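You operate a simulated robot arm through the tools that you are given. There is no shell and no other tool. Be economical: measure what you need, move in short steps, check, and stop when the job is done.

The job below is to be done with a simulated two-armed robot. You get a single attempt, and the scene is never put back.

Task
Take the small green tray and put it on the shelf under the cleaning bench. Put the weight labelled "1" from the top of the press 6 table on the top of the vacuum plate. Turn the laminator dwell dial to 6 s. Close the bin lid. Any order will do. Set down upright: weight.

Only the result counts: the job must be done as asked and must still hold three seconds after the hand-in. Knocking over, shifting, dropping, spilling or breaking anything else fails it. Lids that push on must go on centred and level and be pressed home; caps that screw on are set level and turned clockwise until they are tight.

Robot
Two 7-joint arms with two-finger parallel grippers on one trunk, on a base that drives. Base frame: it is fixed to the floor where the robot stands at the start and does not move with it; the origin is under the middle of the robot, x ahead of it, y to its left, z up. Units: mm, rad, N and s.
The left shoulder is at the start at [50, 165, 1080], the right one opposite. With the tool pointing down near the work surface each hand reaches from about 240 to 700 mm from the robot's upright axis, wherever it stands, measured 20 degrees to its own side. Places, roughly: bin lid [300, 6000, 600]; laminator dwell dial [-1600, 500, 900]; shelf under the cleaning bench [800, 4600, 200]; small green tray (17x12x4 cm) [500, 0, 800]; top of the vacuum plate (17x12 cm) [-1520, -120, 820]; weight [-1000, 0, 750]. Payload 3.91 kg a hand.
The TCP of each hand is the grasp point between the finger pads, 30 mm short of the fingertips. In the tool frame z runs along the fingers and y along their closing line. Largest opening 110 mm; finger width 20, thickness 10; the body of the gripper, 48 by 112 mm, starts 55 mm behind the TCP.
Orientation is that of the tool frame in the base frame, as a unit quaternion [w, x, y, z]. With the fingers straight down and closing along the base's y, the tool's x points along the base's -x, its y along +y and its z along -z.

Tools
- The arms move only by the tool send_rows. It takes "left_deltas", "right_deltas" or both (then of equal length, played together; a hand with none holds still); each is a list of rows, each a list of 7 numbers: the turn, a rotation vector about the base's x, y, z in rad, then the shift along the base's x, y, z in mm, then the gripper command, from -1 (fully open) to 1 (shut), values between in proportion. In form: [[rx, ry, rz, tx, ty, tz, claw], ...]. A call has 1 to 10 rows; each row is the pose to reach, as a shift and turn from the pose commanded when the call began. Each row takes 0.2 s and may step no farther than 50 mm and 0.15 rad from the row before; otherwise, or with a gripper value out of range, the whole call is refused. Where a pose cannot be reached the arm comes as near as it can. A force on the tool above 40 N (or 10 N above the force at the start of the call, whichever is more), or a blocked arm, ends the call early, and 0.2 s more pass. The fingers move at their own pace (about 45 mm/s each) and stop on an object; they squeeze with about 33 N. The grip force told is the motor's: it shows also when the fingers shut on nothing. Time passes only in rows, and 0.2 s behind the last, so rows that repeat a pose let the fingers close. It gives the time, the measured TCP pose, the force on the tool (base axes), the opening and the grip force at its end, in the units of the frame above (readings bear some noise), with the torque about the TCP (base axes, N m) and any sound that the robot's microphone picked up, and new pictures: "pictures" is both (left out), scene, wrist or none (wrist: the cameras of the hands that moved).
- Cameras (640 x 400 px; columns grow to the right, rows downward): "scene" is now at [43.1, 77.7, 1229.1]; the picture's right is [0.99, -0.17, 0.00], its down [-0.13, -0.75, -0.64] and it looks along [0.11, 0.63, -0.77] (base axes); focal length 214 px, centre (320, 200). "left" rides on the left gripper at [72, -17, -103] in its tool frame; the picture's right is [0.23, 0.97, 0.00], its down [-0.76, 0.18, -0.62] and it looks along [-0.61, 0.14, 0.78] (tool axes); focal length 222 px, centre (320, 200). "right" rides on the right gripper at [72, 17, -103] in its tool frame; the picture's right is [-0.23, 0.97, 0.00], its down [-0.76, -0.18, -0.62] and it looks along [-0.61, -0.14, 0.78] (tool axes); focal length 222 px, centre (320, 200). There is no depth. A picture from a camera that has moved, and an enlarged one, comes with that camera's place and axes in the base frame and with its lens.
- lift_body(by): slides the trunk up (or, below 0, down) by that many mm; the arms and the scene camera ride with it, the base frame stays. It gives what a move gives, with no picture.
- steer(legs): drives the robot by 1 to 6 legs, each [ahead, left, turn to the left] in mm, mm and rad, along the robot's own axes; the way and the turn of a leg run together, so that a leg with both is an arc; at most 1500 mm and 3.142 rad a leg. The arms and the cameras ride along, it lands a little off, and it stops where it bumps. It gives what a move gives, and a new picture of the scene camera.
- turn_head(pan, tilt): turns the head with the scene camera to pan (to the left, within 1.396 rad either way) and tilt (down, from -0.506 to 1.204), counted from straight ahead of the robot. It gives what a move gives, and a new picture of the scene camera.
- zoom(camera, box): a new picture of the part [left, top, right, bottom] of that camera's present view, enlarged. The clock stands still meanwhile.
- hand_in(): hands the job in; it is judged then, once.

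Work in short steps. Places have to be worked out from the pictures, the camera data and where the tool is seen: move nearer, look again, correct. Check each grasp and each placing, and mend what went wrong. You have 165 turns and 260 pictures in all, those below and enlarged ones among them. Open the grippers and draw the arms clear of the work before you hand the job in, unless the task says otherwise; then end with one line.

The tools are called after "Emit:" as name(argument=value, ...) on one line, values as JSON. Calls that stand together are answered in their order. send_rows: Moves the arms, as the interface text tells. Its arguments: {"type":"object","properties":{"left_deltas":{"type":"array"},"right_deltas":{"type":"array"},"pictures":{"type":"string","enum":["both","scene","wrist","none"]}},"required":[]} The other tools are called the same way: lift_body (by) slides the trunk up or down; steer (legs) drives the base; turn_head (pan, tilt) turns the head that bears the scene camera; zoom (camera, box) takes an enlarged picture of a part of a camera's view; hand_in () hands the job in.

At the start:

```text
clock: 0.0
left_ee_pos: [296.5, 404.0, 1106.6]
left_tool_rot: [0.0, 0.0, 1.0, 0.0]
left_wrist_force: [-0.3, -1.4, 1.0]
left_wrist_torque: [0.0, 0.03, -0.01]
left_width: 109.8
left_grasp_force: 0.1
right_ee_pos: [411.7, 70.2, 1139.5]
right_tool_rot: [-0.001, 0.0, 1.0, 0.0]
right_wrist_force: [0.3, -0.3, 0.3]
right_wrist_torque: [0.01, -0.03, 0.01]
right_width: 110.0
right_grasp_force: 0.2
trunk travel left (down, up): [-300.0, 203.0]
robot x, y, heading: [-0.4, 1.1, 0.003]
head pan, tilt: [1.4, 0.873]
```

scene: 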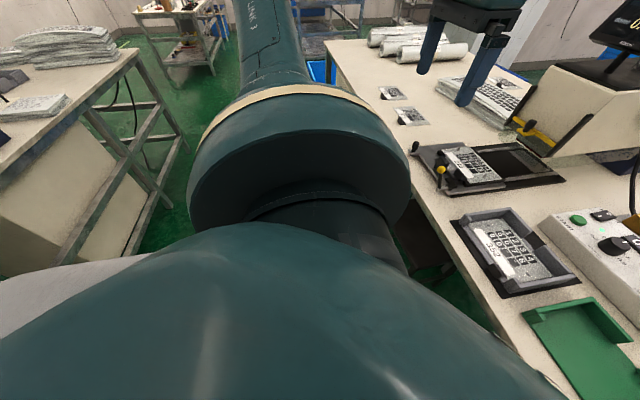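
right: 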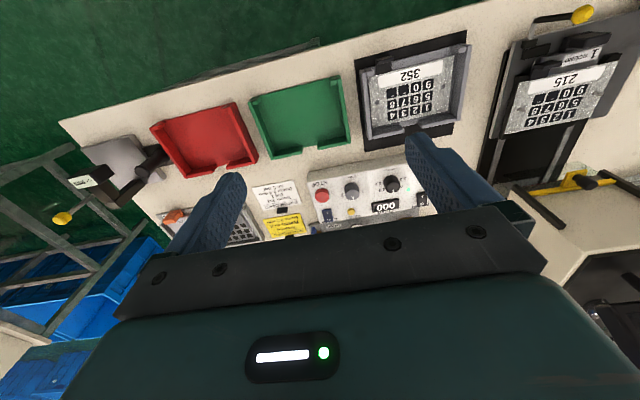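
left: 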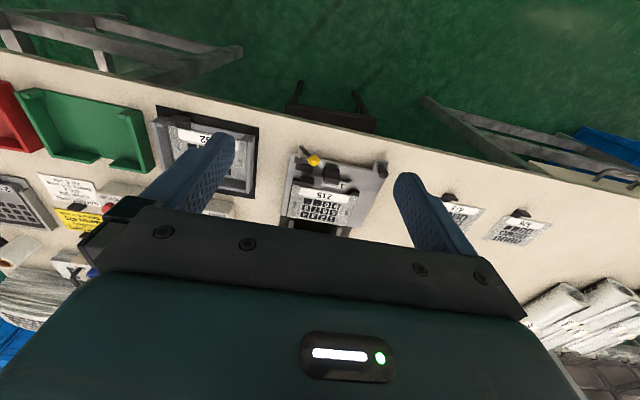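

The table ahead carries a green and a red tray. I turn the head forward and down to see it better.

Emit:
turn_head(pan=0.0, tilt=0.8)

```text
clock: 1.5
left_ee_pos: [297.2, 404.3, 1106.5]
left_tool_rot: [-0.001, 0.0, 1.0, 0.0]
left_wrist_force: [-0.2, 1.5, 0.0]
left_wrist_torque: [-0.01, 0.01, -0.01]
left_width: 110.2
left_grasp_force: 0.0
right_ee_pos: [410.7, 71.2, 1139.1]
right_tool_rot: [0.0, 0.0, 1.0, 0.0]
right_wrist_force: [-0.2, -0.1, 0.4]
right_wrist_torque: [0.02, 0.02, -0.04]
right_width: 110.1
right_grasp_force: 0.1
trunk travel left (down, up): [-300.0, 203.0]
robot x, y, heading: [1.2, 1.2, 0.0]
head pan, tilt: [0.0, 0.799]
camera scene: at [110.7, 1.9, 1234.8], right [0.0, -1.0, 0.0], down [-0.72, 0.0, -0.7], along [0.7, 0.0, -0.72], focal length 214 px, centre (320, 200)
```

scene: 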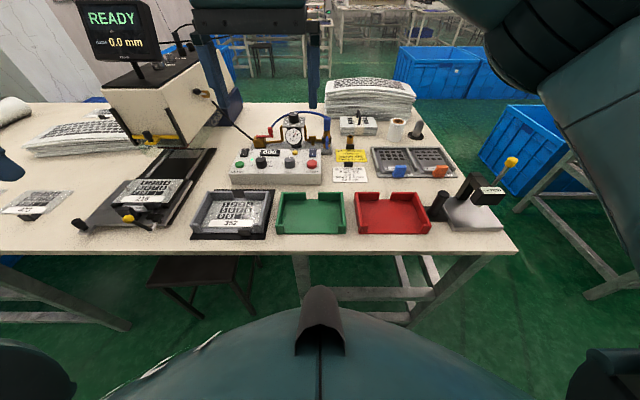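

The green tray is at about [484, 26, 800]. I zoom in for its walls.

Emit:
zoom(camera="scene", box=[180, 120, 460, 290])

Emit:
zoom(camera="right", box=[140, 40, 480, 250])

```text
2.29 times, centred on (320, 205) of scene
camera zoom: at [110.7, 1.9, 1234.8], right [0.0, -1.0, 0.0], down [-0.72, 0.0, -0.7], along [0.7, 0.0, -0.72], focal length 490 px, centre (320, 189)
```

zoom: 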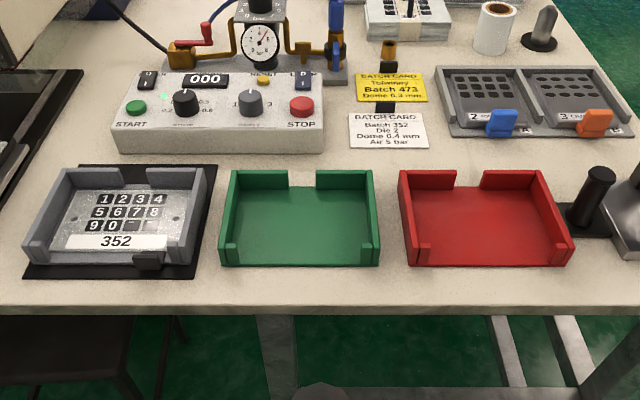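

```text
1.88 times, centred on (310, 145) of right
camera zoom: at [337.3, 86.8, 1242.8], right [0.23, 0.97, 0.0], down [0.76, -0.18, 0.62], along [0.61, -0.14, -0.78], focal length 418 px, centre (339, 304)
```

zoom: 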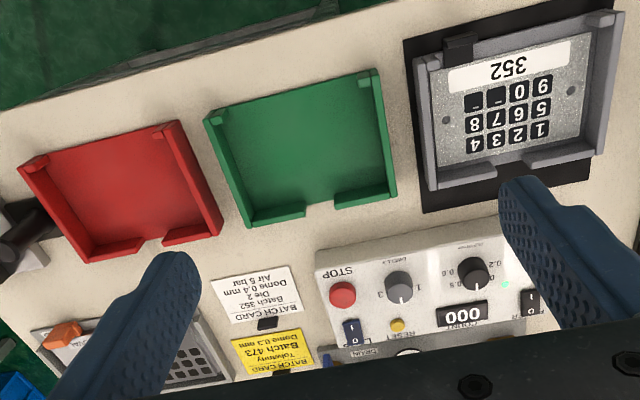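

Tray walls: full sides, gapped back, open front. The weight and dial are behind me; I turn the robot round about its axis first, as a quarter turn to look.

Emit:
steer(legs=[[0, 0, 1.57]])

Emit:
turn_head(pan=1.3, tilt=0.5)

```text
clock: 5.8
left_ee_pos: [-406.2, 294.1, 1106.6]
left_tool_rot: [-0.001, 0.709, -0.705, 0.0]
left_wrist_force: [-0.6, -0.2, 0.8]
left_wrist_torque: [0.02, -0.02, 0.0]
left_width: 110.1
left_grasp_force: 0.1
right_ee_pos: [-71.5, 410.4, 1138.8]
right_tool_rot: [0.0, 0.709, -0.705, 0.0]
right_wrist_force: [0.0, -0.8, -0.2]
right_wrist_torque: [0.01, 0.02, 0.04]
right_width: 110.0
right_grasp_force: 0.1
trunk travel left (down, up): [-300.0, 203.0]
robot x, y, heading: [0.8, -1.8, 1.575]
head pan, tilt: [0.0, 0.799]
camera scene: at [0.0, 111.7, 1234.8], right [1.0, 0.01, 0.0], down [0.0, -0.72, -0.7], along [0.0, 0.7, -0.72], focal length 214 px, centre (320, 200)
```

scene: 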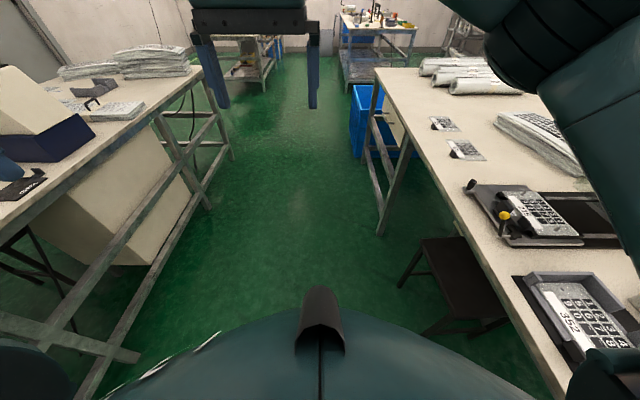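

```text
clock: 7.2
left_ee_pos: [-406.1, 294.4, 1106.4]
left_tool_rot: [0.0, 0.708, -0.706, 0.0]
left_wrist_force: [0.2, 0.1, 0.4]
left_wrist_torque: [-0.01, 0.02, -0.01]
left_width: 109.9
left_grasp_force: 0.1
right_ee_pos: [-72.2, 410.8, 1139.6]
right_tool_rot: [0.0, 0.708, -0.706, -0.001]
right_wrist_force: [0.2, 0.0, 0.3]
right_wrist_torque: [-0.01, -0.01, -0.01]
right_width: 109.9
right_grasp_force: 0.1
trunk travel left (down, up): [-300.0, 203.0]
robot x, y, heading: [2.6, 2.9, 1.581]
head pan, tilt: [1.3, 0.499]
camera scene: at [-87.3, 55.0, 1260.8], right [0.26, 0.96, 0.0], down [0.46, -0.13, -0.88], along [-0.85, 0.23, -0.48], focal length 214 px, centre (320, 200)
```

scene: 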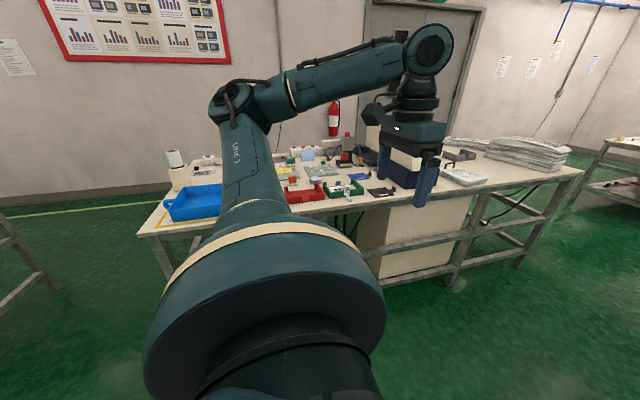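

I turn the second quarter to face the other table.

Emit:
steer(legs=[[0, 0, 1.56]])

Emit:
turn_head(pan=0.0, tilt=0.6)

```text
clock: 11.4
left_ee_pos: [-297.7, -403.1, 1106.6]
left_tool_rot: [0.0, 1.0, -0.001, 0.0]
left_wrist_force: [0.0, 0.1, 0.0]
left_wrist_torque: [-0.04, -0.02, 0.0]
left_width: 109.9
left_grasp_force: 0.0
right_ee_pos: [-410.5, -67.7, 1139.8]
right_tool_rot: [0.0, 1.0, -0.001, 0.001]
right_wrist_force: [0.2, 0.4, 0.3]
right_wrist_torque: [0.03, -0.02, 0.01]
right_width: 110.1
right_grasp_force: 0.1
trunk travel left (down, up): [-300.0, 203.0]
robot x, y, heading: [0.8, -2.2, 3.139]
head pan, tilt: [1.3, 0.499]
camera scene: at [-53.2, -85.8, 1260.8], right [-0.96, 0.27, 0.0], down [0.13, 0.46, -0.88], along [-0.24, -0.85, -0.48], focal length 214 px, centre (320, 200)
```

scene: 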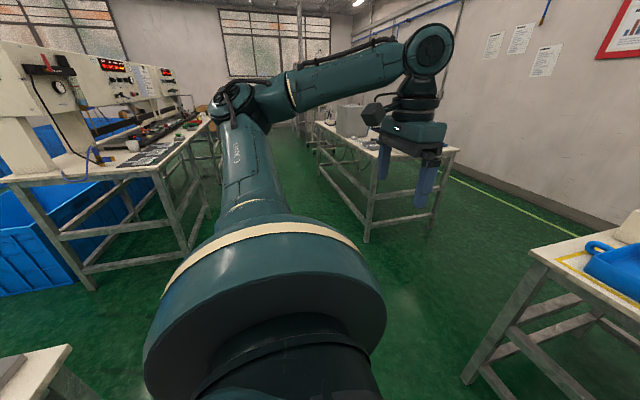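

```text
clock: 12.9
left_ee_pos: [-297.4, -403.0, 1106.2]
left_tool_rot: [0.0, 1.0, -0.002, 0.0]
left_wrist_force: [-0.9, -0.4, -0.1]
left_wrist_torque: [0.01, 0.0, 0.02]
left_width: 109.8
left_grasp_force: 0.1
right_ee_pos: [-410.8, -68.7, 1138.3]
right_tool_rot: [0.001, 1.0, -0.002, 0.001]
right_wrist_force: [0.3, -0.1, 0.7]
right_wrist_torque: [0.01, 0.02, 0.01]
right_width: 110.1
right_grasp_force: 0.0
trunk travel left (down, up): [-300.0, 203.0]
robot x, y, heading: [1.0, -1.0, 3.137]
head pan, tilt: [0.0, 0.6]
camera scene: at [-117.0, 2.1, 1251.7], right [0.0, 1.0, 0.0], down [0.56, 0.0, -0.83], along [-0.83, 0.0, -0.56], focal length 214 px, centre (320, 200)
```

scene: 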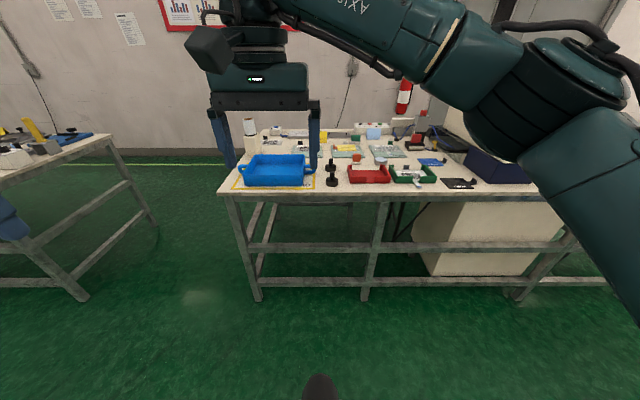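

Table edge at about x=-920; black weights near pixel (332,172). I zoom in there.

Emit:
zoom(camera="scene", box=[220, 110, 400, 220])

Emit:
zoom(camera="scene", box=[340, 90, 540, 215])

```text
3.56 times, centred on (310, 165) of scene
camera zoom: at [-117.0, 2.1, 1251.7], right [0.0, 1.0, 0.0], down [0.56, 0.0, -0.83], along [-0.83, 0.0, -0.56], focal length 763 px, centre (356, 324)
```

zoom: 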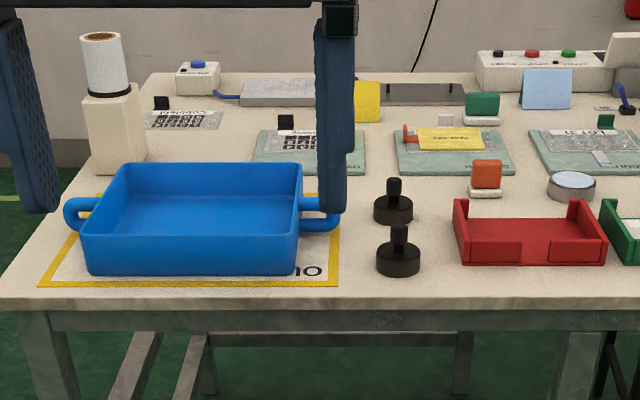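

```text
3.20 times, centred on (440, 152) of scene
camera zoom: at [-117.0, 2.1, 1251.7], right [0.0, 1.0, 0.0], down [0.56, 0.0, -0.83], along [-0.83, 0.0, -0.56], focal length 686 px, centre (-64, 352)
```

zoom: 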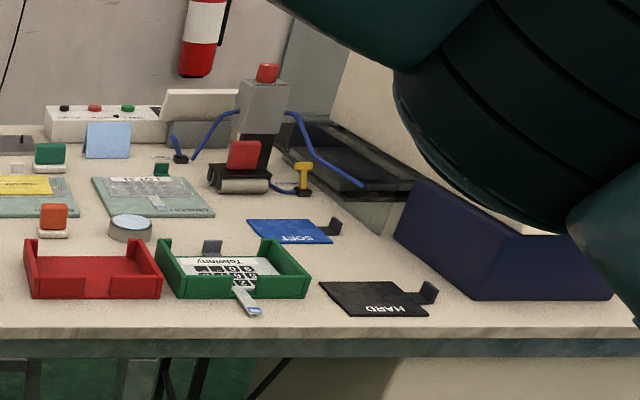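

Two black weights with a knob stand near the front edge. I drive 430 mm closer and look down.

Emit:
steer(legs=[[430, 0, 0]])

Emit:
turn_head(pan=0.0, tilt=0.75)

```text
clock: 15.6
left_ee_pos: [-731.2, -400.6, 1106.3]
left_tool_rot: [0.001, 1.0, -0.003, 0.0]
left_wrist_force: [-0.1, 0.7, -0.3]
left_wrist_torque: [0.0, -0.02, -0.01]
left_width: 110.2
left_grasp_force: 0.0
right_ee_pos: [-843.4, -66.9, 1139.9]
right_tool_rot: [0.0, 1.0, -0.003, 0.0]
right_wrist_force: [0.8, 1.0, -1.3]
right_wrist_torque: [0.03, -0.05, -0.02]
right_width: 110.2
right_grasp_force: 0.0
trunk travel left (down, up): [-300.0, 203.0]
robot x, y, heading: [-434.2, 0.5, 3.135]
head pan, tilt: [0.0, 0.6]
camera scene: at [-550.1, 4.4, 1251.6], right [0.01, 1.0, 0.0], down [0.57, 0.0, -0.82], along [-0.82, 0.0, -0.57], focal length 214 px, centre (320, 200)
```

scene: 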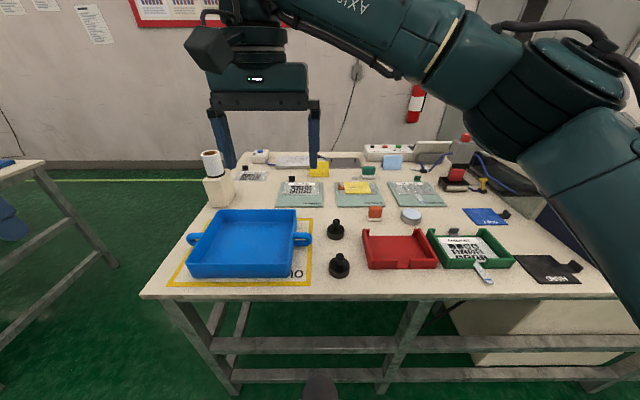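

```text
clock: 16.2
left_ee_pos: [-730.5, -401.1, 1107.3]
left_tool_rot: [-0.001, 1.0, -0.003, 0.0]
left_wrist_force: [0.4, 0.5, 0.1]
left_wrist_torque: [0.02, 0.0, -0.02]
left_width: 109.9
left_grasp_force: 0.0
right_ee_pos: [-844.5, -66.6, 1139.6]
right_tool_rot: [0.0, 1.0, -0.002, 0.0]
right_wrist_force: [0.0, 0.4, 0.1]
right_wrist_torque: [0.0, 0.01, 0.0]
right_width: 109.6
right_grasp_force: 0.0
trunk travel left (down, up): [-300.0, 203.0]
robot x, y, heading: [-434.3, 5.2, 3.136]
head pan, tilt: [0.0, 0.75]
camera scene: at [-544.2, 4.3, 1238.8], right [0.01, 1.0, 0.0], down [0.68, 0.0, -0.73], along [-0.73, 0.0, -0.68], focal length 214 px, centre (320, 200)
```

scene: 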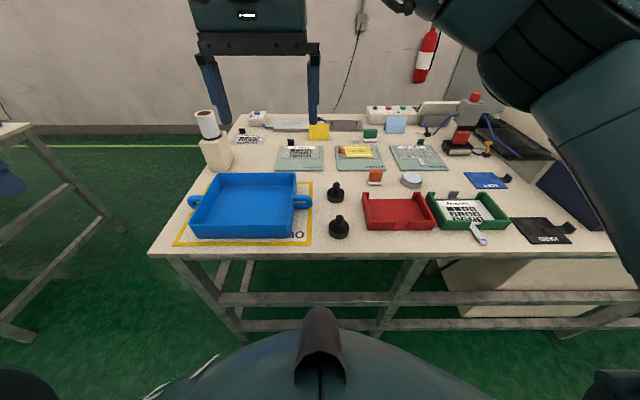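

I look with the right wrist camera to read the weight labels.

Emit:
zoom(camera="right", box=[0, 0, 640, 400])

Emit:
zoom(camera="scene", box=[300, 165, 380, 255])

```text
1.00 times, centred on (320, 200) of right (not enlarged: the box is as wide or as high as the picture)
camera zoom: at [-772.0, -84.3, 1242.8], right [-0.23, -0.97, 0.0], down [-0.76, 0.18, 0.62], along [-0.61, 0.14, -0.78], focal length 222 px, centre (320, 200)
```

zoom: 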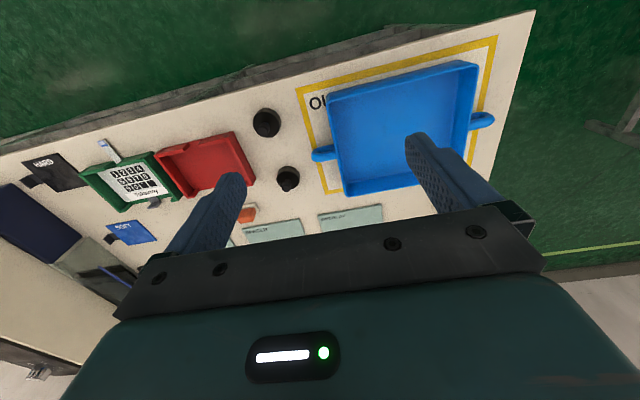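

```text
4.44 times, centred on (340, 210) of scene
camera zoom: at [-544.2, 4.3, 1238.8], right [0.01, 1.0, 0.0], down [0.68, 0.0, -0.73], along [-0.73, 0.0, -0.68], focal length 953 px, centre (231, 156)
```

zoom: 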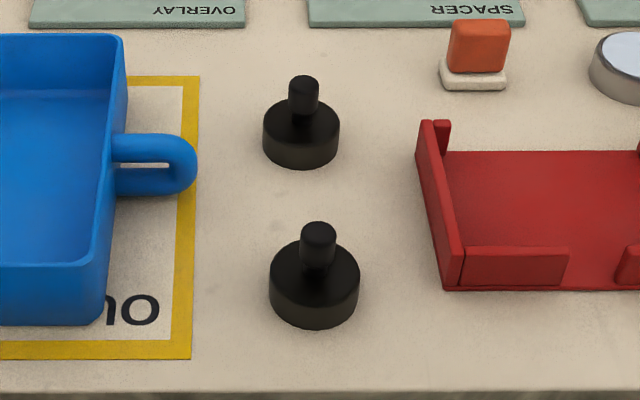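

The labels aren't visible from this side; I zoom both wrist views of the weights.

Emit:
zoom(camera="right", box=[230, 90, 330, 210])

Emit:
zoom(camera="scene", box=[200, 90, 380, 190])

Emit:
zoom(camera="scene", box=[360, 80, 540, 190])

```text
3.33 times, centred on (280, 150) of right
camera zoom: at [-772.0, -84.3, 1242.8], right [-0.23, -0.97, 0.0], down [-0.76, 0.18, 0.62], along [-0.61, 0.14, -0.78], focal length 740 px, centre (453, 367)
```

zoom: 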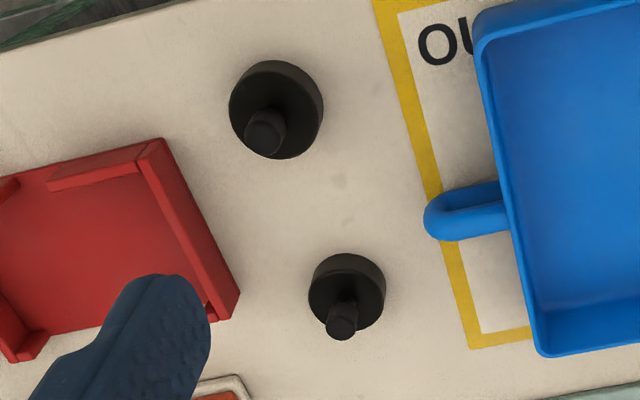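

```text
3.56 times, centred on (290, 140) of scene
camera zoom: at [-544.2, 4.3, 1238.8], right [0.01, 1.0, 0.0], down [0.68, 0.0, -0.73], along [-0.73, 0.0, -0.68], focal length 763 px, centre (427, 413)
```

zoom: 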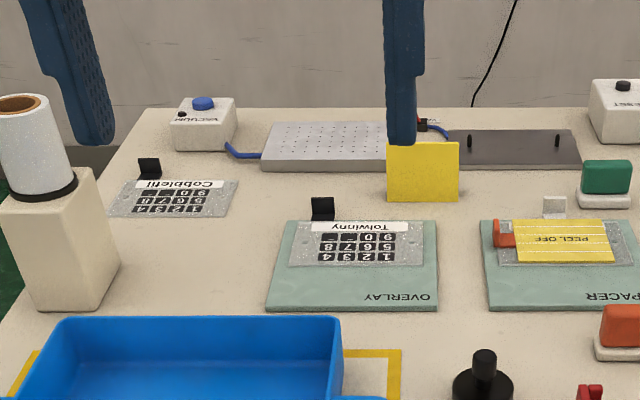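

```text
3.56 times, centred on (450, 135) of scene
camera zoom: at [-544.2, 4.3, 1238.8], right [0.01, 1.0, 0.0], down [0.68, 0.0, -0.73], along [-0.73, 0.0, -0.68], focal length 763 px, centre (-142, 431)
```

zoom: 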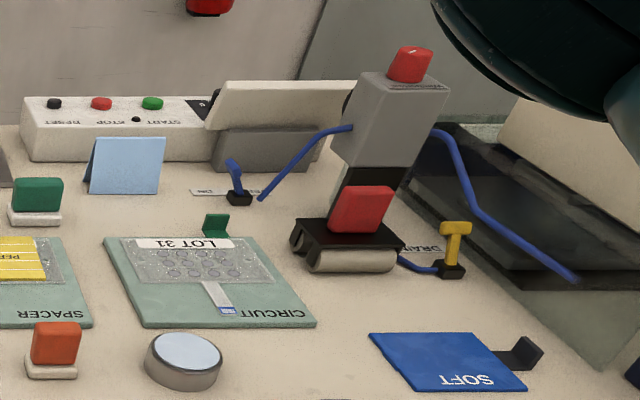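

The text on this table faces the far side, so I'll turn the right hand round so its camera looks back at the weights. First I edge 50 mm closer.

Emit:
steer(legs=[[50, 0, 0]])

Emit:
send_rows(right_deltas=[[0, 0, 0.15, -20, 10, -10, -1], [0, 0, 0.3, -40, 20, -20, -1], [0, 0, 0.45, -60, 30, -30, -1], [0, 0, 0.6, -80, 40, -40, -1], [0, 0, 0.75, -100, 50, -50, -1], [0, 0, 0.9, -120, 60, -60, -1], [0, 0, 1.05, -140, 70, -70, -1], [0, 0, 1.2, -160, 80, -80, -1], [0, 0, 1.35, -180, 90, -90, -1], [0, 0, 1.5, -200, 100, -100, -1]], pictures="none")

```text
clock: 17.2
left_ee_pos: [-781.5, -399.7, 1106.3]
left_tool_rot: [0.0, 1.0, -0.003, 0.001]
left_wrist_force: [0.6, 0.1, 0.1]
left_wrist_torque: [-0.01, 0.0, -0.01]
left_width: 110.1
left_grasp_force: 0.1
right_ee_pos: [-894.1, -65.6, 1138.5]
right_tool_rot: [0.001, 1.0, -0.002, 0.001]
right_wrist_force: [0.2, -0.8, -0.5]
right_wrist_torque: [-0.04, -0.04, 0.04]
right_width: 109.9
right_grasp_force: 0.0
trunk travel left (down, up): [-300.0, 203.0]
robot x, y, heading: [-481.4, 3.3, 3.137]
head pan, tilt: [0.0, 0.75]
camera scene: at [-594.1, 4.5, 1238.7], right [0.0, 1.0, 0.0], down [0.68, 0.0, -0.73], along [-0.73, 0.0, -0.68], focal length 214 px, centre (320, 200)
```

scene: 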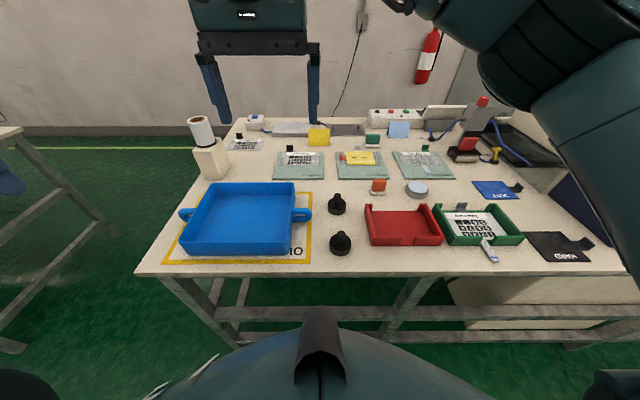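

```text
clock: 19.4
left_ee_pos: [-780.3, -399.0, 1108.3]
left_tool_rot: [0.001, 1.0, -0.003, -0.001]
left_wrist_force: [0.1, 0.3, 0.4]
left_wrist_torque: [-0.05, 0.02, 0.01]
left_width: 110.3
left_grasp_force: 0.0
right_ee_pos: [-855.5, 49.5, 1056.5]
right_tool_rot: [-0.001, 0.763, 0.646, -0.003]
right_wrist_force: [0.6, 0.5, 0.3]
right_wrist_torque: [-0.01, 0.03, 0.03]
right_width: 110.1
right_grasp_force: 0.1
right hand out of reach, approached as far as the arm can: row 6, 7, 8, 9, 10
trunk travel left (down, up): [-300.0, 203.0]
robot x, y, heading: [-482.5, 2.2, 3.136]
head pan, tilt: [0.0, 0.75]
```

Reach was lost at height; I go lower in place while continuing the turn, to see whether the wrist allows it.

Emit:
send_rows(right_deltas=[[0, 0, 0.0, 0, 0, -40, -1], [0, 0, 0.15, -10, 0, -80, -1], [0, 0, 0.3, -20, 0, -110, -1], [0, 0, 0.45, -40, 0, -120, -1], [0, 0, 0.6, -60, 0, -120, -1], [0, 0, 0.75, -80, 0, -120, -1], [0, 0, 0.9, -100, 0, -120, -1], [0, 0, 1.05, -130, 0, -120, -1], [0, 0, 1.2, -160, 0, -120, -1], [0, 0, 1.35, -190, 0, -120, -1]], pictures="wrist")

```text
clock: 20.9
left_ee_pos: [-781.1, -401.5, 1105.0]
left_tool_rot: [-0.001, 1.0, -0.003, 0.001]
left_wrist_force: [0.1, -0.2, -0.7]
left_wrist_torque: [-0.02, 0.02, 0.01]
left_width: 110.0
left_grasp_force: 0.1
right_ee_pos: [-681.4, 58.3, 993.3]
right_tool_rot: [-0.01, 0.469, 0.883, -0.004]
right_wrist_force: [-12.6, -5.5, -4.7]
right_wrist_torque: [0.17, -0.58, 0.03]
right_width: 103.2
right_grasp_force: 0.1
right hand out of reach, approached as far as the arm can: row 2, 3, 4, 5, 6, 7
trunk travel left (down, up): [-300.0, 203.0]
robot x, y, heading: [-484.2, 4.0, 3.135]
head pan, tilt: [0.0, 0.75]
stopped in row 7 (right hand): the force on the tool passed its limit (the readings are from after the stop); the commanded pose is now the measured one
camera right: at [-705.4, 127.0, 1097.8], right [0.93, 0.36, -0.02], down [0.29, -0.73, 0.62], along [0.21, -0.58, -0.79], focal length 222 px, centre (320, 200)
```

right: 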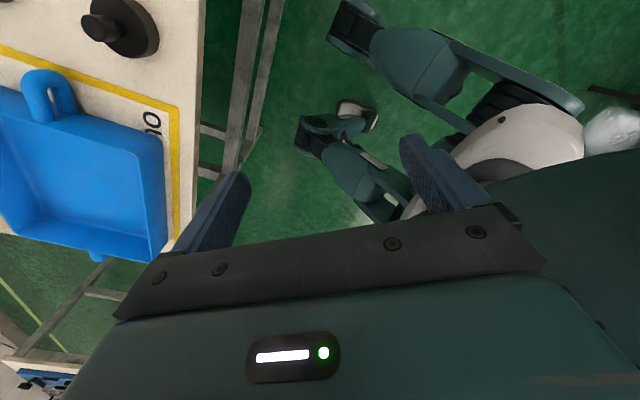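

The wrist can't turn that way. I undo the turn, moving forward and up, and will look from the far side instead.

Emit:
send_rows(right_deltas=[[0, 0, -0.05, -40, 0, 10, -1], [0, 0, -0.2, -70, 0, 20, -1], [0, 0, -0.35, -90, 0, 30, -1], [0, 0, -0.5, -110, 0, 40, -1], [0, 0, -0.65, -120, 0, 50, -1], [0, 0, -0.8, -130, 0, 60, -1], [0, 0, -0.95, -140, 0, 70, -1], [0, 0, -1.1, -150, 0, 70, -1], [0, 0, -1.25, -160, 0, 70, -1], [0, 0, -1.4, -170, 0, 70, -1]], pictures="none")

Emit:
send_rows(right_deltas=[[0, 0, -0.15, 0, 0, 0, -1], [0, 0, -0.3, 0, 0, 0, -1], [0, 0, -0.45, 0, 0, 0, -1], [0, 0, -0.6, 0, 0, 0, -1], [0, 0, -0.75, 0, 0, 0, -1]], pictures="wrist")

```text
clock: 23.1
left_ee_pos: [-780.4, -401.2, 1106.6]
left_tool_rot: [0.001, 1.0, -0.003, 0.001]
left_wrist_force: [-0.7, -0.3, -1.3]
left_wrist_torque: [0.01, 0.07, -0.01]
left_width: 110.0
left_grasp_force: 0.2
right_ee_pos: [-848.7, 57.9, 1064.3]
right_tool_rot: [-0.01, 0.927, 0.375, 0.003]
right_wrist_force: [-0.4, -1.4, 0.0]
right_wrist_torque: [0.03, 0.0, 0.02]
right_width: 110.0
right_grasp_force: 0.0
right hand out of reach, approached as far as the arm can: row 1, 2, 3
trunk travel left (down, up): [-300.0, 203.0]
robot x, y, heading: [-481.1, 3.0, 3.136]
head pan, tilt: [0.0, 0.75]
```

```text
clock: 24.3
left_ee_pos: [-780.7, -400.9, 1106.3]
left_tool_rot: [-0.001, 1.0, -0.003, 0.0]
left_wrist_force: [0.1, 0.1, 0.0]
left_wrist_torque: [-0.03, -0.01, -0.01]
left_width: 109.8
left_grasp_force: 0.2
right_ee_pos: [-848.4, 58.1, 1062.8]
right_tool_rot: [-0.008, 1.0, 0.008, 0.006]
right_wrist_force: [-0.5, -0.6, 0.0]
right_wrist_torque: [-0.01, 0.0, 0.0]
right_width: 109.8
right_grasp_force: 0.0
trunk travel left (down, up): [-300.0, 203.0]
robot x, y, heading: [-480.2, 2.9, 3.138]
head pan, tilt: [0.0, 0.75]
camera right: at [-778.3, 41.0, 1167.9], right [-0.21, -0.98, -0.02], down [-0.77, 0.15, 0.62], along [-0.6, 0.14, -0.79], focal length 222 px, centre (320, 200)
```

right: 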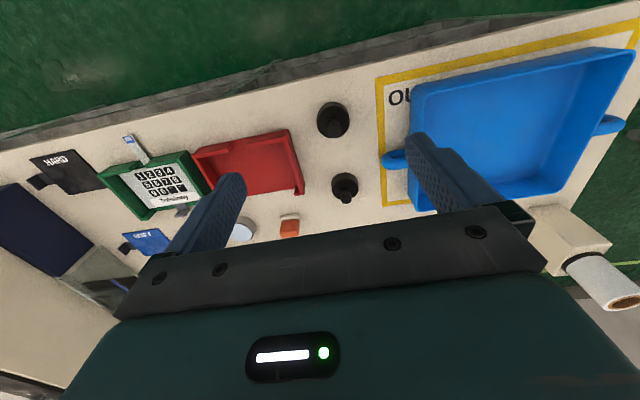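

I drive round the table's -y end to its far side, with arms as they are, and turn to face it.

Emit:
steer(legs=[[0, 930, 0], [1400, 0, 0], [400, 0, 0]])

```text
clock: 37.9
left_ee_pos: [-2582.0, -1355.8, 1105.5]
left_tool_rot: [0.0, 1.0, 0.006, 0.0]
left_wrist_force: [-0.2, 0.3, 0.6]
left_wrist_torque: [0.0, -0.01, 0.0]
left_width: 110.2
left_grasp_force: 0.1
right_ee_pos: [-2658.8, -897.4, 1064.2]
right_tool_rot: [-0.008, 1.0, 0.019, 0.007]
right_wrist_force: [-0.4, 0.4, 0.1]
right_wrist_torque: [-0.03, -0.04, -0.03]
right_width: 109.9
right_grasp_force: 0.0
trunk travel left (down, up): [-300.0, 203.0]
robot x, y, heading: [-2287.6, -947.2, -3.129]
head pan, tilt: [0.0, 0.75]
camera scene: at [-2402.5, -947.8, 1238.7], right [-0.01, 1.0, 0.0], down [0.68, 0.01, -0.73], along [-0.73, -0.01, -0.68], focal length 214 px, centre (320, 200)
```

scene: 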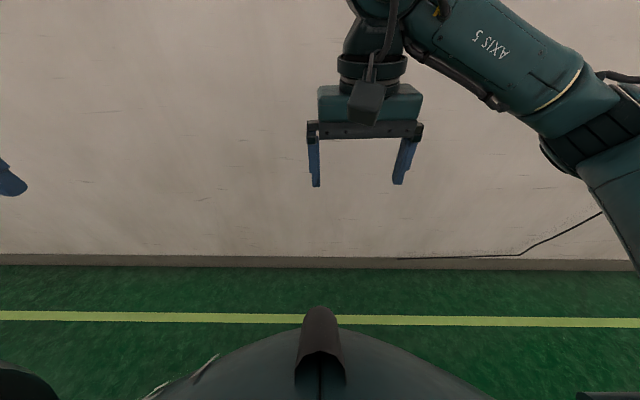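

Clear so far; wall at about x=-3100. Strafe right 950 and turn to face the table.

Emit:
steer(legs=[[0, -950, 0], [0, 0, 1.57], [0, 0, 1.56]])

```text
clock: 50.5
left_ee_pos: [-1999.2, 405.9, 1106.6]
left_tool_rot: [0.0, 0.004, 1.0, 0.0]
left_wrist_force: [0.0, 0.0, -0.8]
left_wrist_torque: [0.02, 0.02, -0.01]
left_width: 110.0
left_grasp_force: 0.2
right_ee_pos: [-1930.6, -55.0, 1065.0]
right_tool_rot: [-0.007, -0.009, 1.0, -0.008]
right_wrist_force: [-0.2, -0.1, 0.8]
right_wrist_torque: [-0.03, 0.0, -0.01]
right_width: 110.1
right_grasp_force: 0.1
trunk travel left (down, up): [-300.0, 203.0]
robot x, y, heading: [-2294.7, -1.4, -0.007]
head pan, tilt: [0.0, 0.75]
camera scene: at [-2185.2, 4.6, 1238.8], right [-0.01, -1.0, 0.0], down [-0.68, 0.0, -0.73], along [0.73, -0.01, -0.68], focal length 214 px, centre (320, 200)
```

scene: 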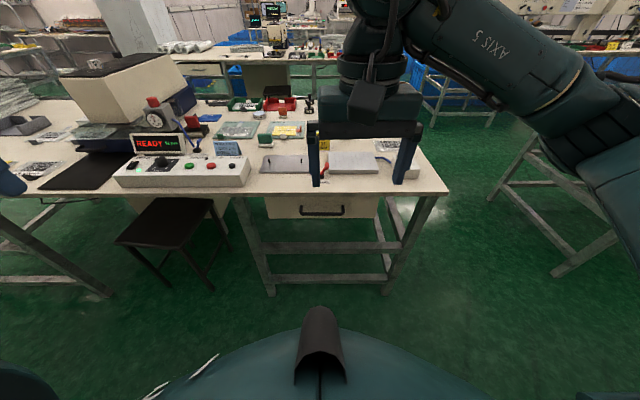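

I can see a control box with a READY display and a stool in front of it. I zoom in on the panel and on the weights.

Emit:
zoom(camera="scene", box=[90, 80, 270, 200])

Emit:
zoom(camera="scene", box=[280, 80, 340, 130])

```text
3.33 times, centred on (180, 140) of scene
camera zoom: at [-2185.2, 4.6, 1238.8], right [-0.01, -1.0, 0.0], down [-0.68, 0.0, -0.73], along [0.73, -0.01, -0.68], focal length 715 px, centre (787, 400)
```

zoom: 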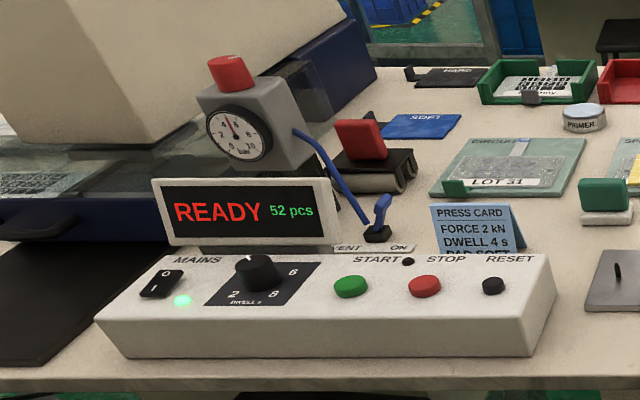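

```text
8.00 times, centred on (310, 105) of scene
camera zoom: at [-2185.2, 4.6, 1238.8], right [-0.01, -1.0, 0.0], down [-0.68, 0.0, -0.73], along [0.73, -0.01, -0.68], focal length 1716 px, centre (400, 960)
```

zoom: 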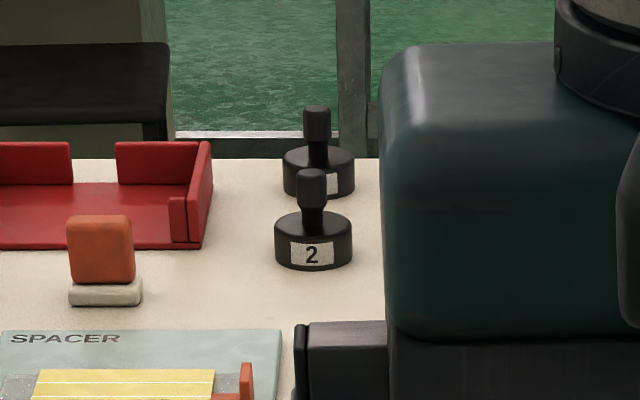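

The nearer weight is "2", so the one at x≈-932 must be "1". The dwell dial (2/4/6/8) sits on this control box near [-1560, 515]. I drive closer to it.

Emit:
steer(legs=[[0, 340, 0], [250, 0, 0]])

Emit:
turn_head(pan=0.25, tilt=0.75)

```text
clock: 54.1
left_ee_pos: [-1746.6, 745.4, 1105.5]
left_tool_rot: [0.0, 0.003, 1.0, 0.0]
left_wrist_force: [-0.2, 0.5, -0.3]
left_wrist_torque: [-0.04, -0.01, 0.0]
left_width: 110.1
left_grasp_force: 0.0
right_ee_pos: [-1678.7, 285.6, 1063.7]
right_tool_rot: [-0.007, -0.009, 1.0, -0.009]
right_wrist_force: [-0.3, 0.4, 0.1]
right_wrist_torque: [-0.02, 0.0, 0.01]
right_width: 109.8
right_grasp_force: 0.1
trunk travel left (down, up): [-300.0, 203.0]
robot x, y, heading: [-2045.3, 342.6, -0.008]
head pan, tilt: [0.0, 0.75]
camera scene: at [-1933.8, 344.4, 1238.7], right [-0.01, -1.0, 0.0], down [-0.68, 0.01, -0.73], along [0.73, -0.01, -0.68], focal length 214 px, centre (320, 200)
```

scene: 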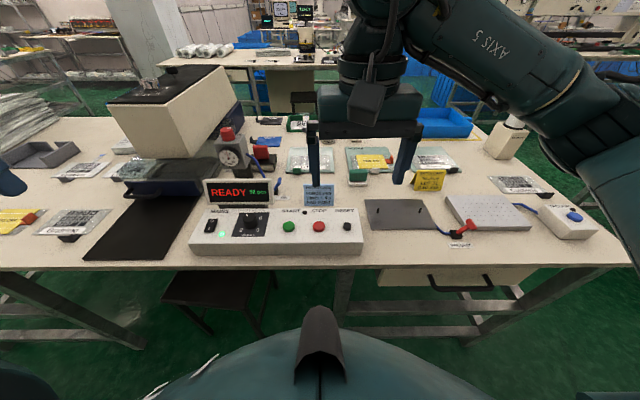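

```text
clock: 54.9
left_ee_pos: [-1747.5, 745.6, 1106.5]
left_tool_rot: [0.0, 0.003, 1.0, -0.001]
left_wrist_force: [0.2, 0.0, -0.4]
left_wrist_torque: [-0.02, -0.01, -0.01]
left_width: 109.9
left_grasp_force: 0.1
right_ee_pos: [-1680.5, 285.6, 1064.5]
right_tool_rot: [-0.007, -0.009, 1.0, -0.008]
right_wrist_force: [-0.3, 0.3, -0.5]
right_wrist_torque: [0.0, 0.02, -0.04]
right_width: 110.2
right_grasp_force: 0.1
trunk travel left (down, up): [-300.0, 203.0]
robot x, y, heading: [-2046.8, 343.4, -0.008]
head pan, tilt: [0.25, 0.75]
camera scene: at [-1936.7, 364.8, 1238.8], right [0.24, -0.97, 0.0], down [-0.66, -0.16, -0.73], along [0.71, 0.17, -0.68], focal length 214 px, centre (320, 200)
```

scene: 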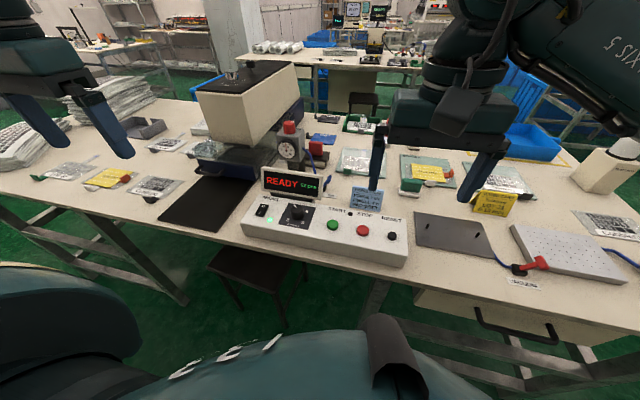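

Now I zoom in on the dial.

Emit:
zoom(camera="scene", box=[240, 180, 360, 260])

```text
5.00 times, centred on (300, 220) of scene
camera zoom: at [-1936.7, 364.8, 1238.8], right [0.24, -0.97, 0.0], down [-0.66, -0.16, -0.73], along [0.71, 0.17, -0.68], focal length 1072 px, centre (420, 100)
```

zoom: 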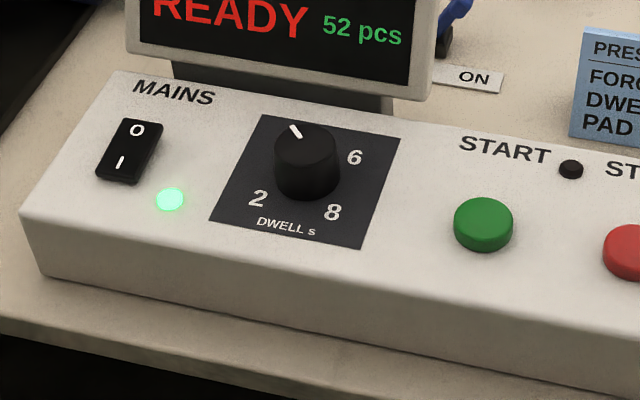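

The pointer stands at about 4 (upper left); labels at roughly ±45° and ±135°. So I need about 90° clockwise. I bring the left hand over the knob to look closely.

Emit:
send_rows(left_deltas=[[0, 0, 0, 20, -40, 0, -1], [0, 0, 0, 40, -80, 0, -1], [0, 0, 0, 65, -120, -10, -1], [0, 0, 0, 90, -160, -20, -1], [0, 0, 0, 110, -200, -40, -1], [0, 0, 0, 135, -235, -60, -1], [0, 0, 0, 145, -240, -90, -1]], pictures="both")

```text
clock: 56.5
left_ee_pos: [-1602.3, 506.6, 1016.0]
left_tool_rot: [0.0, 0.003, 1.0, -0.001]
left_wrist_force: [-1.1, 0.5, 0.7]
left_wrist_torque: [-0.05, 0.01, 0.0]
left_width: 109.8
left_grasp_force: 0.1
right_ee_pos: [-1679.6, 285.9, 1063.8]
right_tool_rot: [-0.007, -0.009, 1.0, -0.008]
right_wrist_force: [0.2, 0.5, 0.3]
right_wrist_torque: [0.01, 0.01, -0.03]
right_width: 110.1
right_grasp_force: 0.1
trunk travel left (down, up): [-300.0, 203.0]
robot x, y, heading: [-2048.9, 345.6, -0.005]
head pan, tilt: [0.25, 0.75]
camera scene: at [-1936.6, 364.9, 1238.8], right [0.24, -0.97, 0.0], down [-0.66, -0.16, -0.73], along [0.71, 0.18, -0.68], focal length 214 px, centre (320, 200)
camera left: at [-1674.0, 489.6, 1121.1], right [-0.22, 0.98, 0.0], down [0.76, 0.17, 0.62], along [0.61, 0.14, -0.78], focal length 222 px, centre (320, 200)
```

scene: 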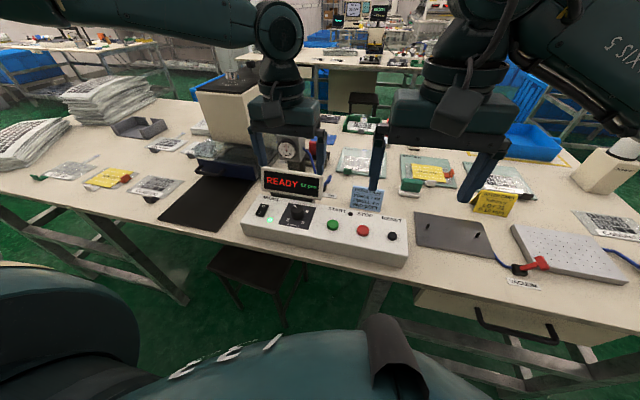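
left: 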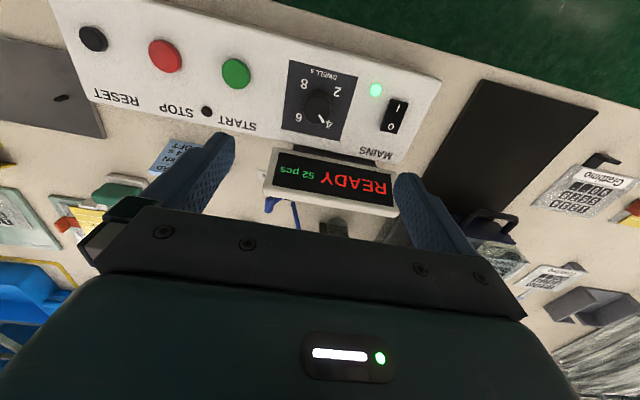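

Triangulating, the knob top is at about [-1612, 501, 889]. I zoom both views for the panel tilt and display clearance.

Emit:
zoom(camera="left", box=[220, 40, 440, 220])

Emit:
zoom(camera="scene", box=[220, 110, 360, 240])

```text
2.22 times, centred on (330, 130) of left
camera zoom: at [-1674.0, 489.6, 1121.1], right [-0.22, 0.98, 0.0], down [0.76, 0.17, 0.62], along [0.61, 0.14, -0.78], focal length 494 px, centre (298, 356)
```

zoom: 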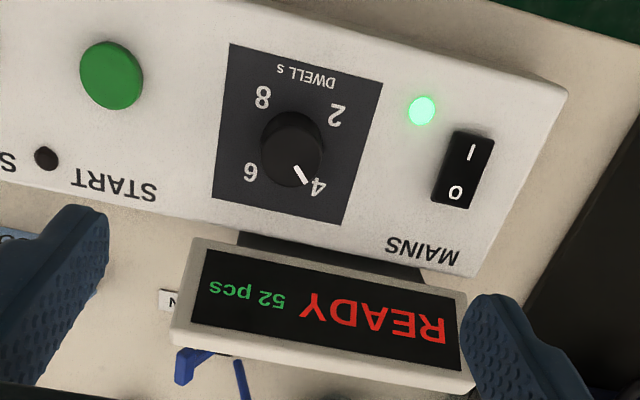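

```text
3.08 times, centred on (290, 175) of scene
camera zoom: at [-1936.6, 364.9, 1238.8], right [0.24, -0.97, 0.0], down [-0.66, -0.16, -0.73], along [0.71, 0.18, -0.68], focal length 660 px, centre (412, 277)
```

zoom: 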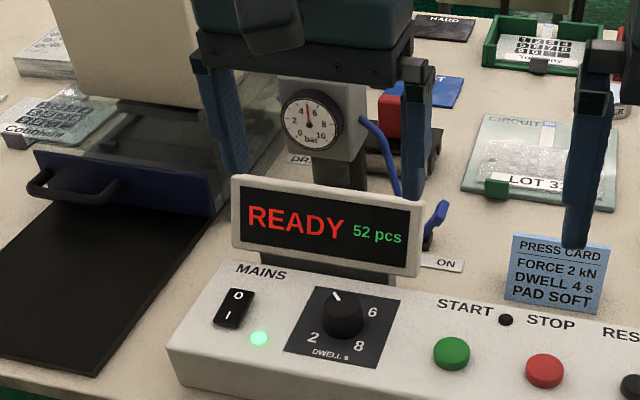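

The panel is level at z≈853, the knob at about [-1606, 501], top ≈885; the display top (z≈919, x≈-1510) will clear the gripper body. I turn the hand +45° and lower above the knob.

Emit:
send_rows(left_deltas=[[0, 0, 0.13, 0, 0, -10, -0.1], [0, 0, 0.26, -1, -1, -20, -0.1], [0, 0, 0.39, -2, -3, -30, -0.1], [0, 0, 0.52, -3, -4, -45, -0.1], [0, 0, 0.65, -3, -5, -60, -0.1], [0, 0, 0.785, -4, -5, -80, -0.1], [0, 0, 0.785, -4, -5, -80, -0.1]], pictures="both")

Emit:
zoom(camera="scene", box=[220, 130, 380, 240])

```text
clock: 58.1
left_ee_pos: [-1606.9, 499.9, 936.7]
left_tool_rot: [0.0, -0.38, 0.925, 0.0]
left_wrist_force: [-0.6, 0.1, -0.2]
left_wrist_torque: [-0.01, -0.01, -0.04]
left_width: 60.5
left_grasp_force: 0.0
right_ee_pos: [-1680.1, 286.6, 1063.5]
right_tool_rot: [-0.006, -0.008, 1.0, -0.008]
right_wrist_force: [-0.7, 0.9, 0.3]
right_wrist_torque: [0.0, 0.0, 0.03]
right_width: 109.9
right_grasp_force: 0.0
trunk travel left (down, up): [-300.0, 203.0]
robot x, y, heading: [-2047.7, 343.0, -0.006]
head pan, tilt: [0.25, 0.75]
camera scene: at [-1936.8, 364.8, 1238.8], right [0.24, -0.97, 0.0], down [-0.66, -0.16, -0.73], along [0.71, 0.18, -0.68], focal length 214 px, centre (320, 200)
camera left: at [-1646.3, 437.3, 1040.3], right [-0.85, 0.53, 0.0], down [0.42, 0.66, 0.62], along [0.33, 0.53, -0.78], focal length 222 px, centre (320, 200)
```

scene: 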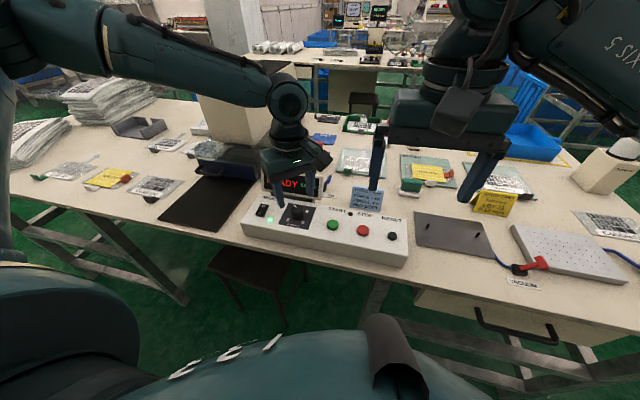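
left: 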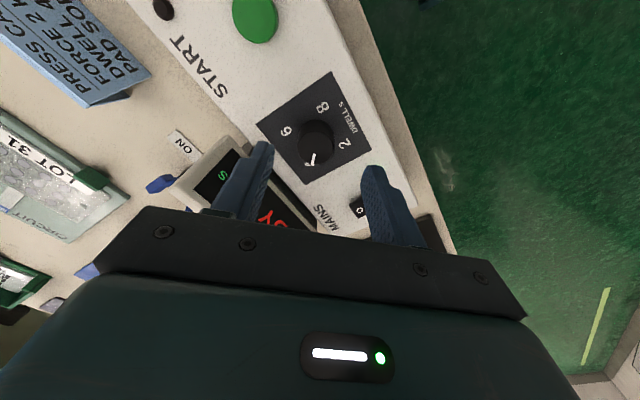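

```text
3.64 times, centred on (300, 185) of scene
camera zoom: at [-1936.8, 364.8, 1238.8], right [0.24, -0.97, 0.0], down [-0.66, -0.16, -0.73], along [0.71, 0.18, -0.68], focal length 780 px, centre (393, 254)
```

zoom: 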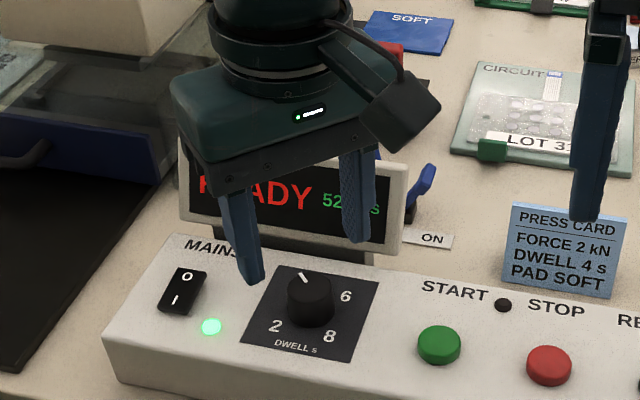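

Well aligned (knob seen at about [-1606, 495]). I lower to z=890 and close on the knob.

Emit:
send_rows(left_deltas=[[0, 0, 0, 1, -3, -16, -0.1], [0, 0, 0, 1, -3, -32, -0.1], [0, 0, 0, 1, -3, -46, -0.1], [0, 0, 0, 1, -3, -46, 0.5], [0, 0, 0, 1, -3, -46, 1], [0, 0, 0, 1, -3, -46, 1]], pictures="none")

Emit:
zoom(camera="scene", box=[220, 130, 380, 240])

```text
clock: 59.5
left_ee_pos: [-1605.3, 499.3, 889.0]
left_tool_rot: [0.0, -0.379, 0.925, 0.0]
left_wrist_force: [-3.1, 2.7, -1.0]
left_wrist_torque: [0.35, -0.13, 0.03]
left_width: 30.4
left_grasp_force: 40.7
right_ee_pos: [-1680.7, 286.0, 1063.3]
right_tool_rot: [-0.005, -0.009, 1.0, -0.008]
right_wrist_force: [-0.4, -0.2, 0.6]
right_wrist_torque: [0.0, 0.01, 0.01]
right_width: 110.2
right_grasp_force: 0.0
trunk travel left (down, up): [-300.0, 203.0]
robot x, y, heading: [-2046.4, 341.1, -0.004]
head pan, tilt: [0.25, 0.75]
```

```text
3.64 times, centred on (300, 185) of scene
camera zoom: at [-1937.1, 365.1, 1238.8], right [0.24, -0.97, 0.0], down [-0.66, -0.16, -0.73], along [0.71, 0.18, -0.68], focal length 780 px, centre (393, 254)
```

zoom: 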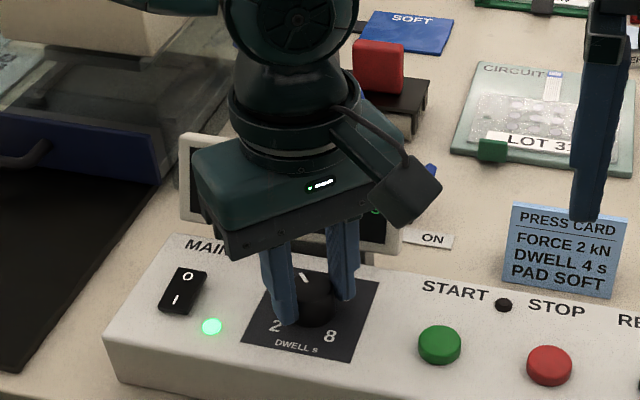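

Gripped (30.4 mm). I turn clockwise 1.5 rad.

Emit:
send_rows(left_deltas=[[0, 0, -0.15, 0, 0, 0, 1], [0, 0, -0.3, 0, 0, 0, 1], [0, 0, -0.45, 0, 0, 0, 1], [0, 0, -0.6, 0, 0, 0, 1], [0, 0, -0.75, 0, 0, 0, 1], [0, 0, -0.9, 0, 0, 0, 1], [0, 0, -1.05, 0, 0, 0, 1], [0, 0, -1.2, 0, 0, 0, 1], [0, 0, -1.35, 0, 0, 0, 1], [0, 0, -1.5, 0, 0, 0, 1]], pictures="none")

Emit:
zoom(camera="scene", box=[240, 160, 340, 240])

```text
clock: 61.3
left_ee_pos: [-1605.7, 503.0, 891.0]
left_tool_rot: [-0.004, 0.199, 0.98, 0.009]
left_wrist_force: [-2.6, 8.0, 5.0]
left_wrist_torque: [0.83, 0.15, 0.02]
left_width: 30.3
left_grasp_force: 45.3
right_ee_pos: [-1681.4, 287.0, 1063.6]
right_tool_rot: [-0.006, -0.01, 1.0, -0.008]
right_wrist_force: [-0.7, -0.9, 0.1]
right_wrist_torque: [0.0, 0.01, -0.03]
right_width: 109.9
right_grasp_force: 0.0
trunk travel left (down, up): [-300.0, 203.0]
robot x, y, heading: [-2046.2, 346.2, -0.011]
head pan, tilt: [0.25, 0.75]
stopped in row 9 (left hand): the force on the tool passed its limit (the readings are from after the stop); the commanded pose is now the measured one
```

```text
5.00 times, centred on (290, 200) of scene
camera zoom: at [-1937.4, 365.3, 1238.9], right [0.24, -0.97, 0.0], down [-0.66, -0.16, -0.73], along [0.71, 0.18, -0.68], focal length 1072 px, centre (470, 200)
```

zoom: 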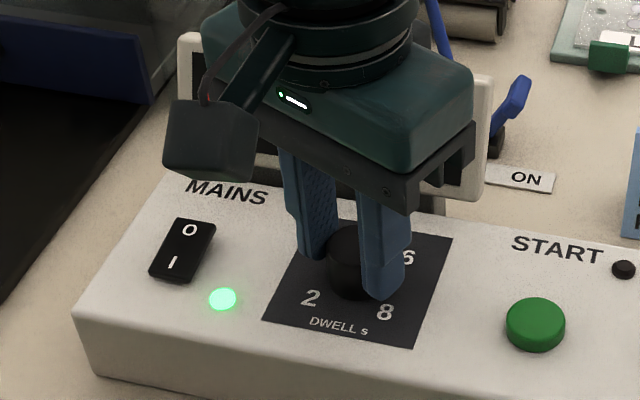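

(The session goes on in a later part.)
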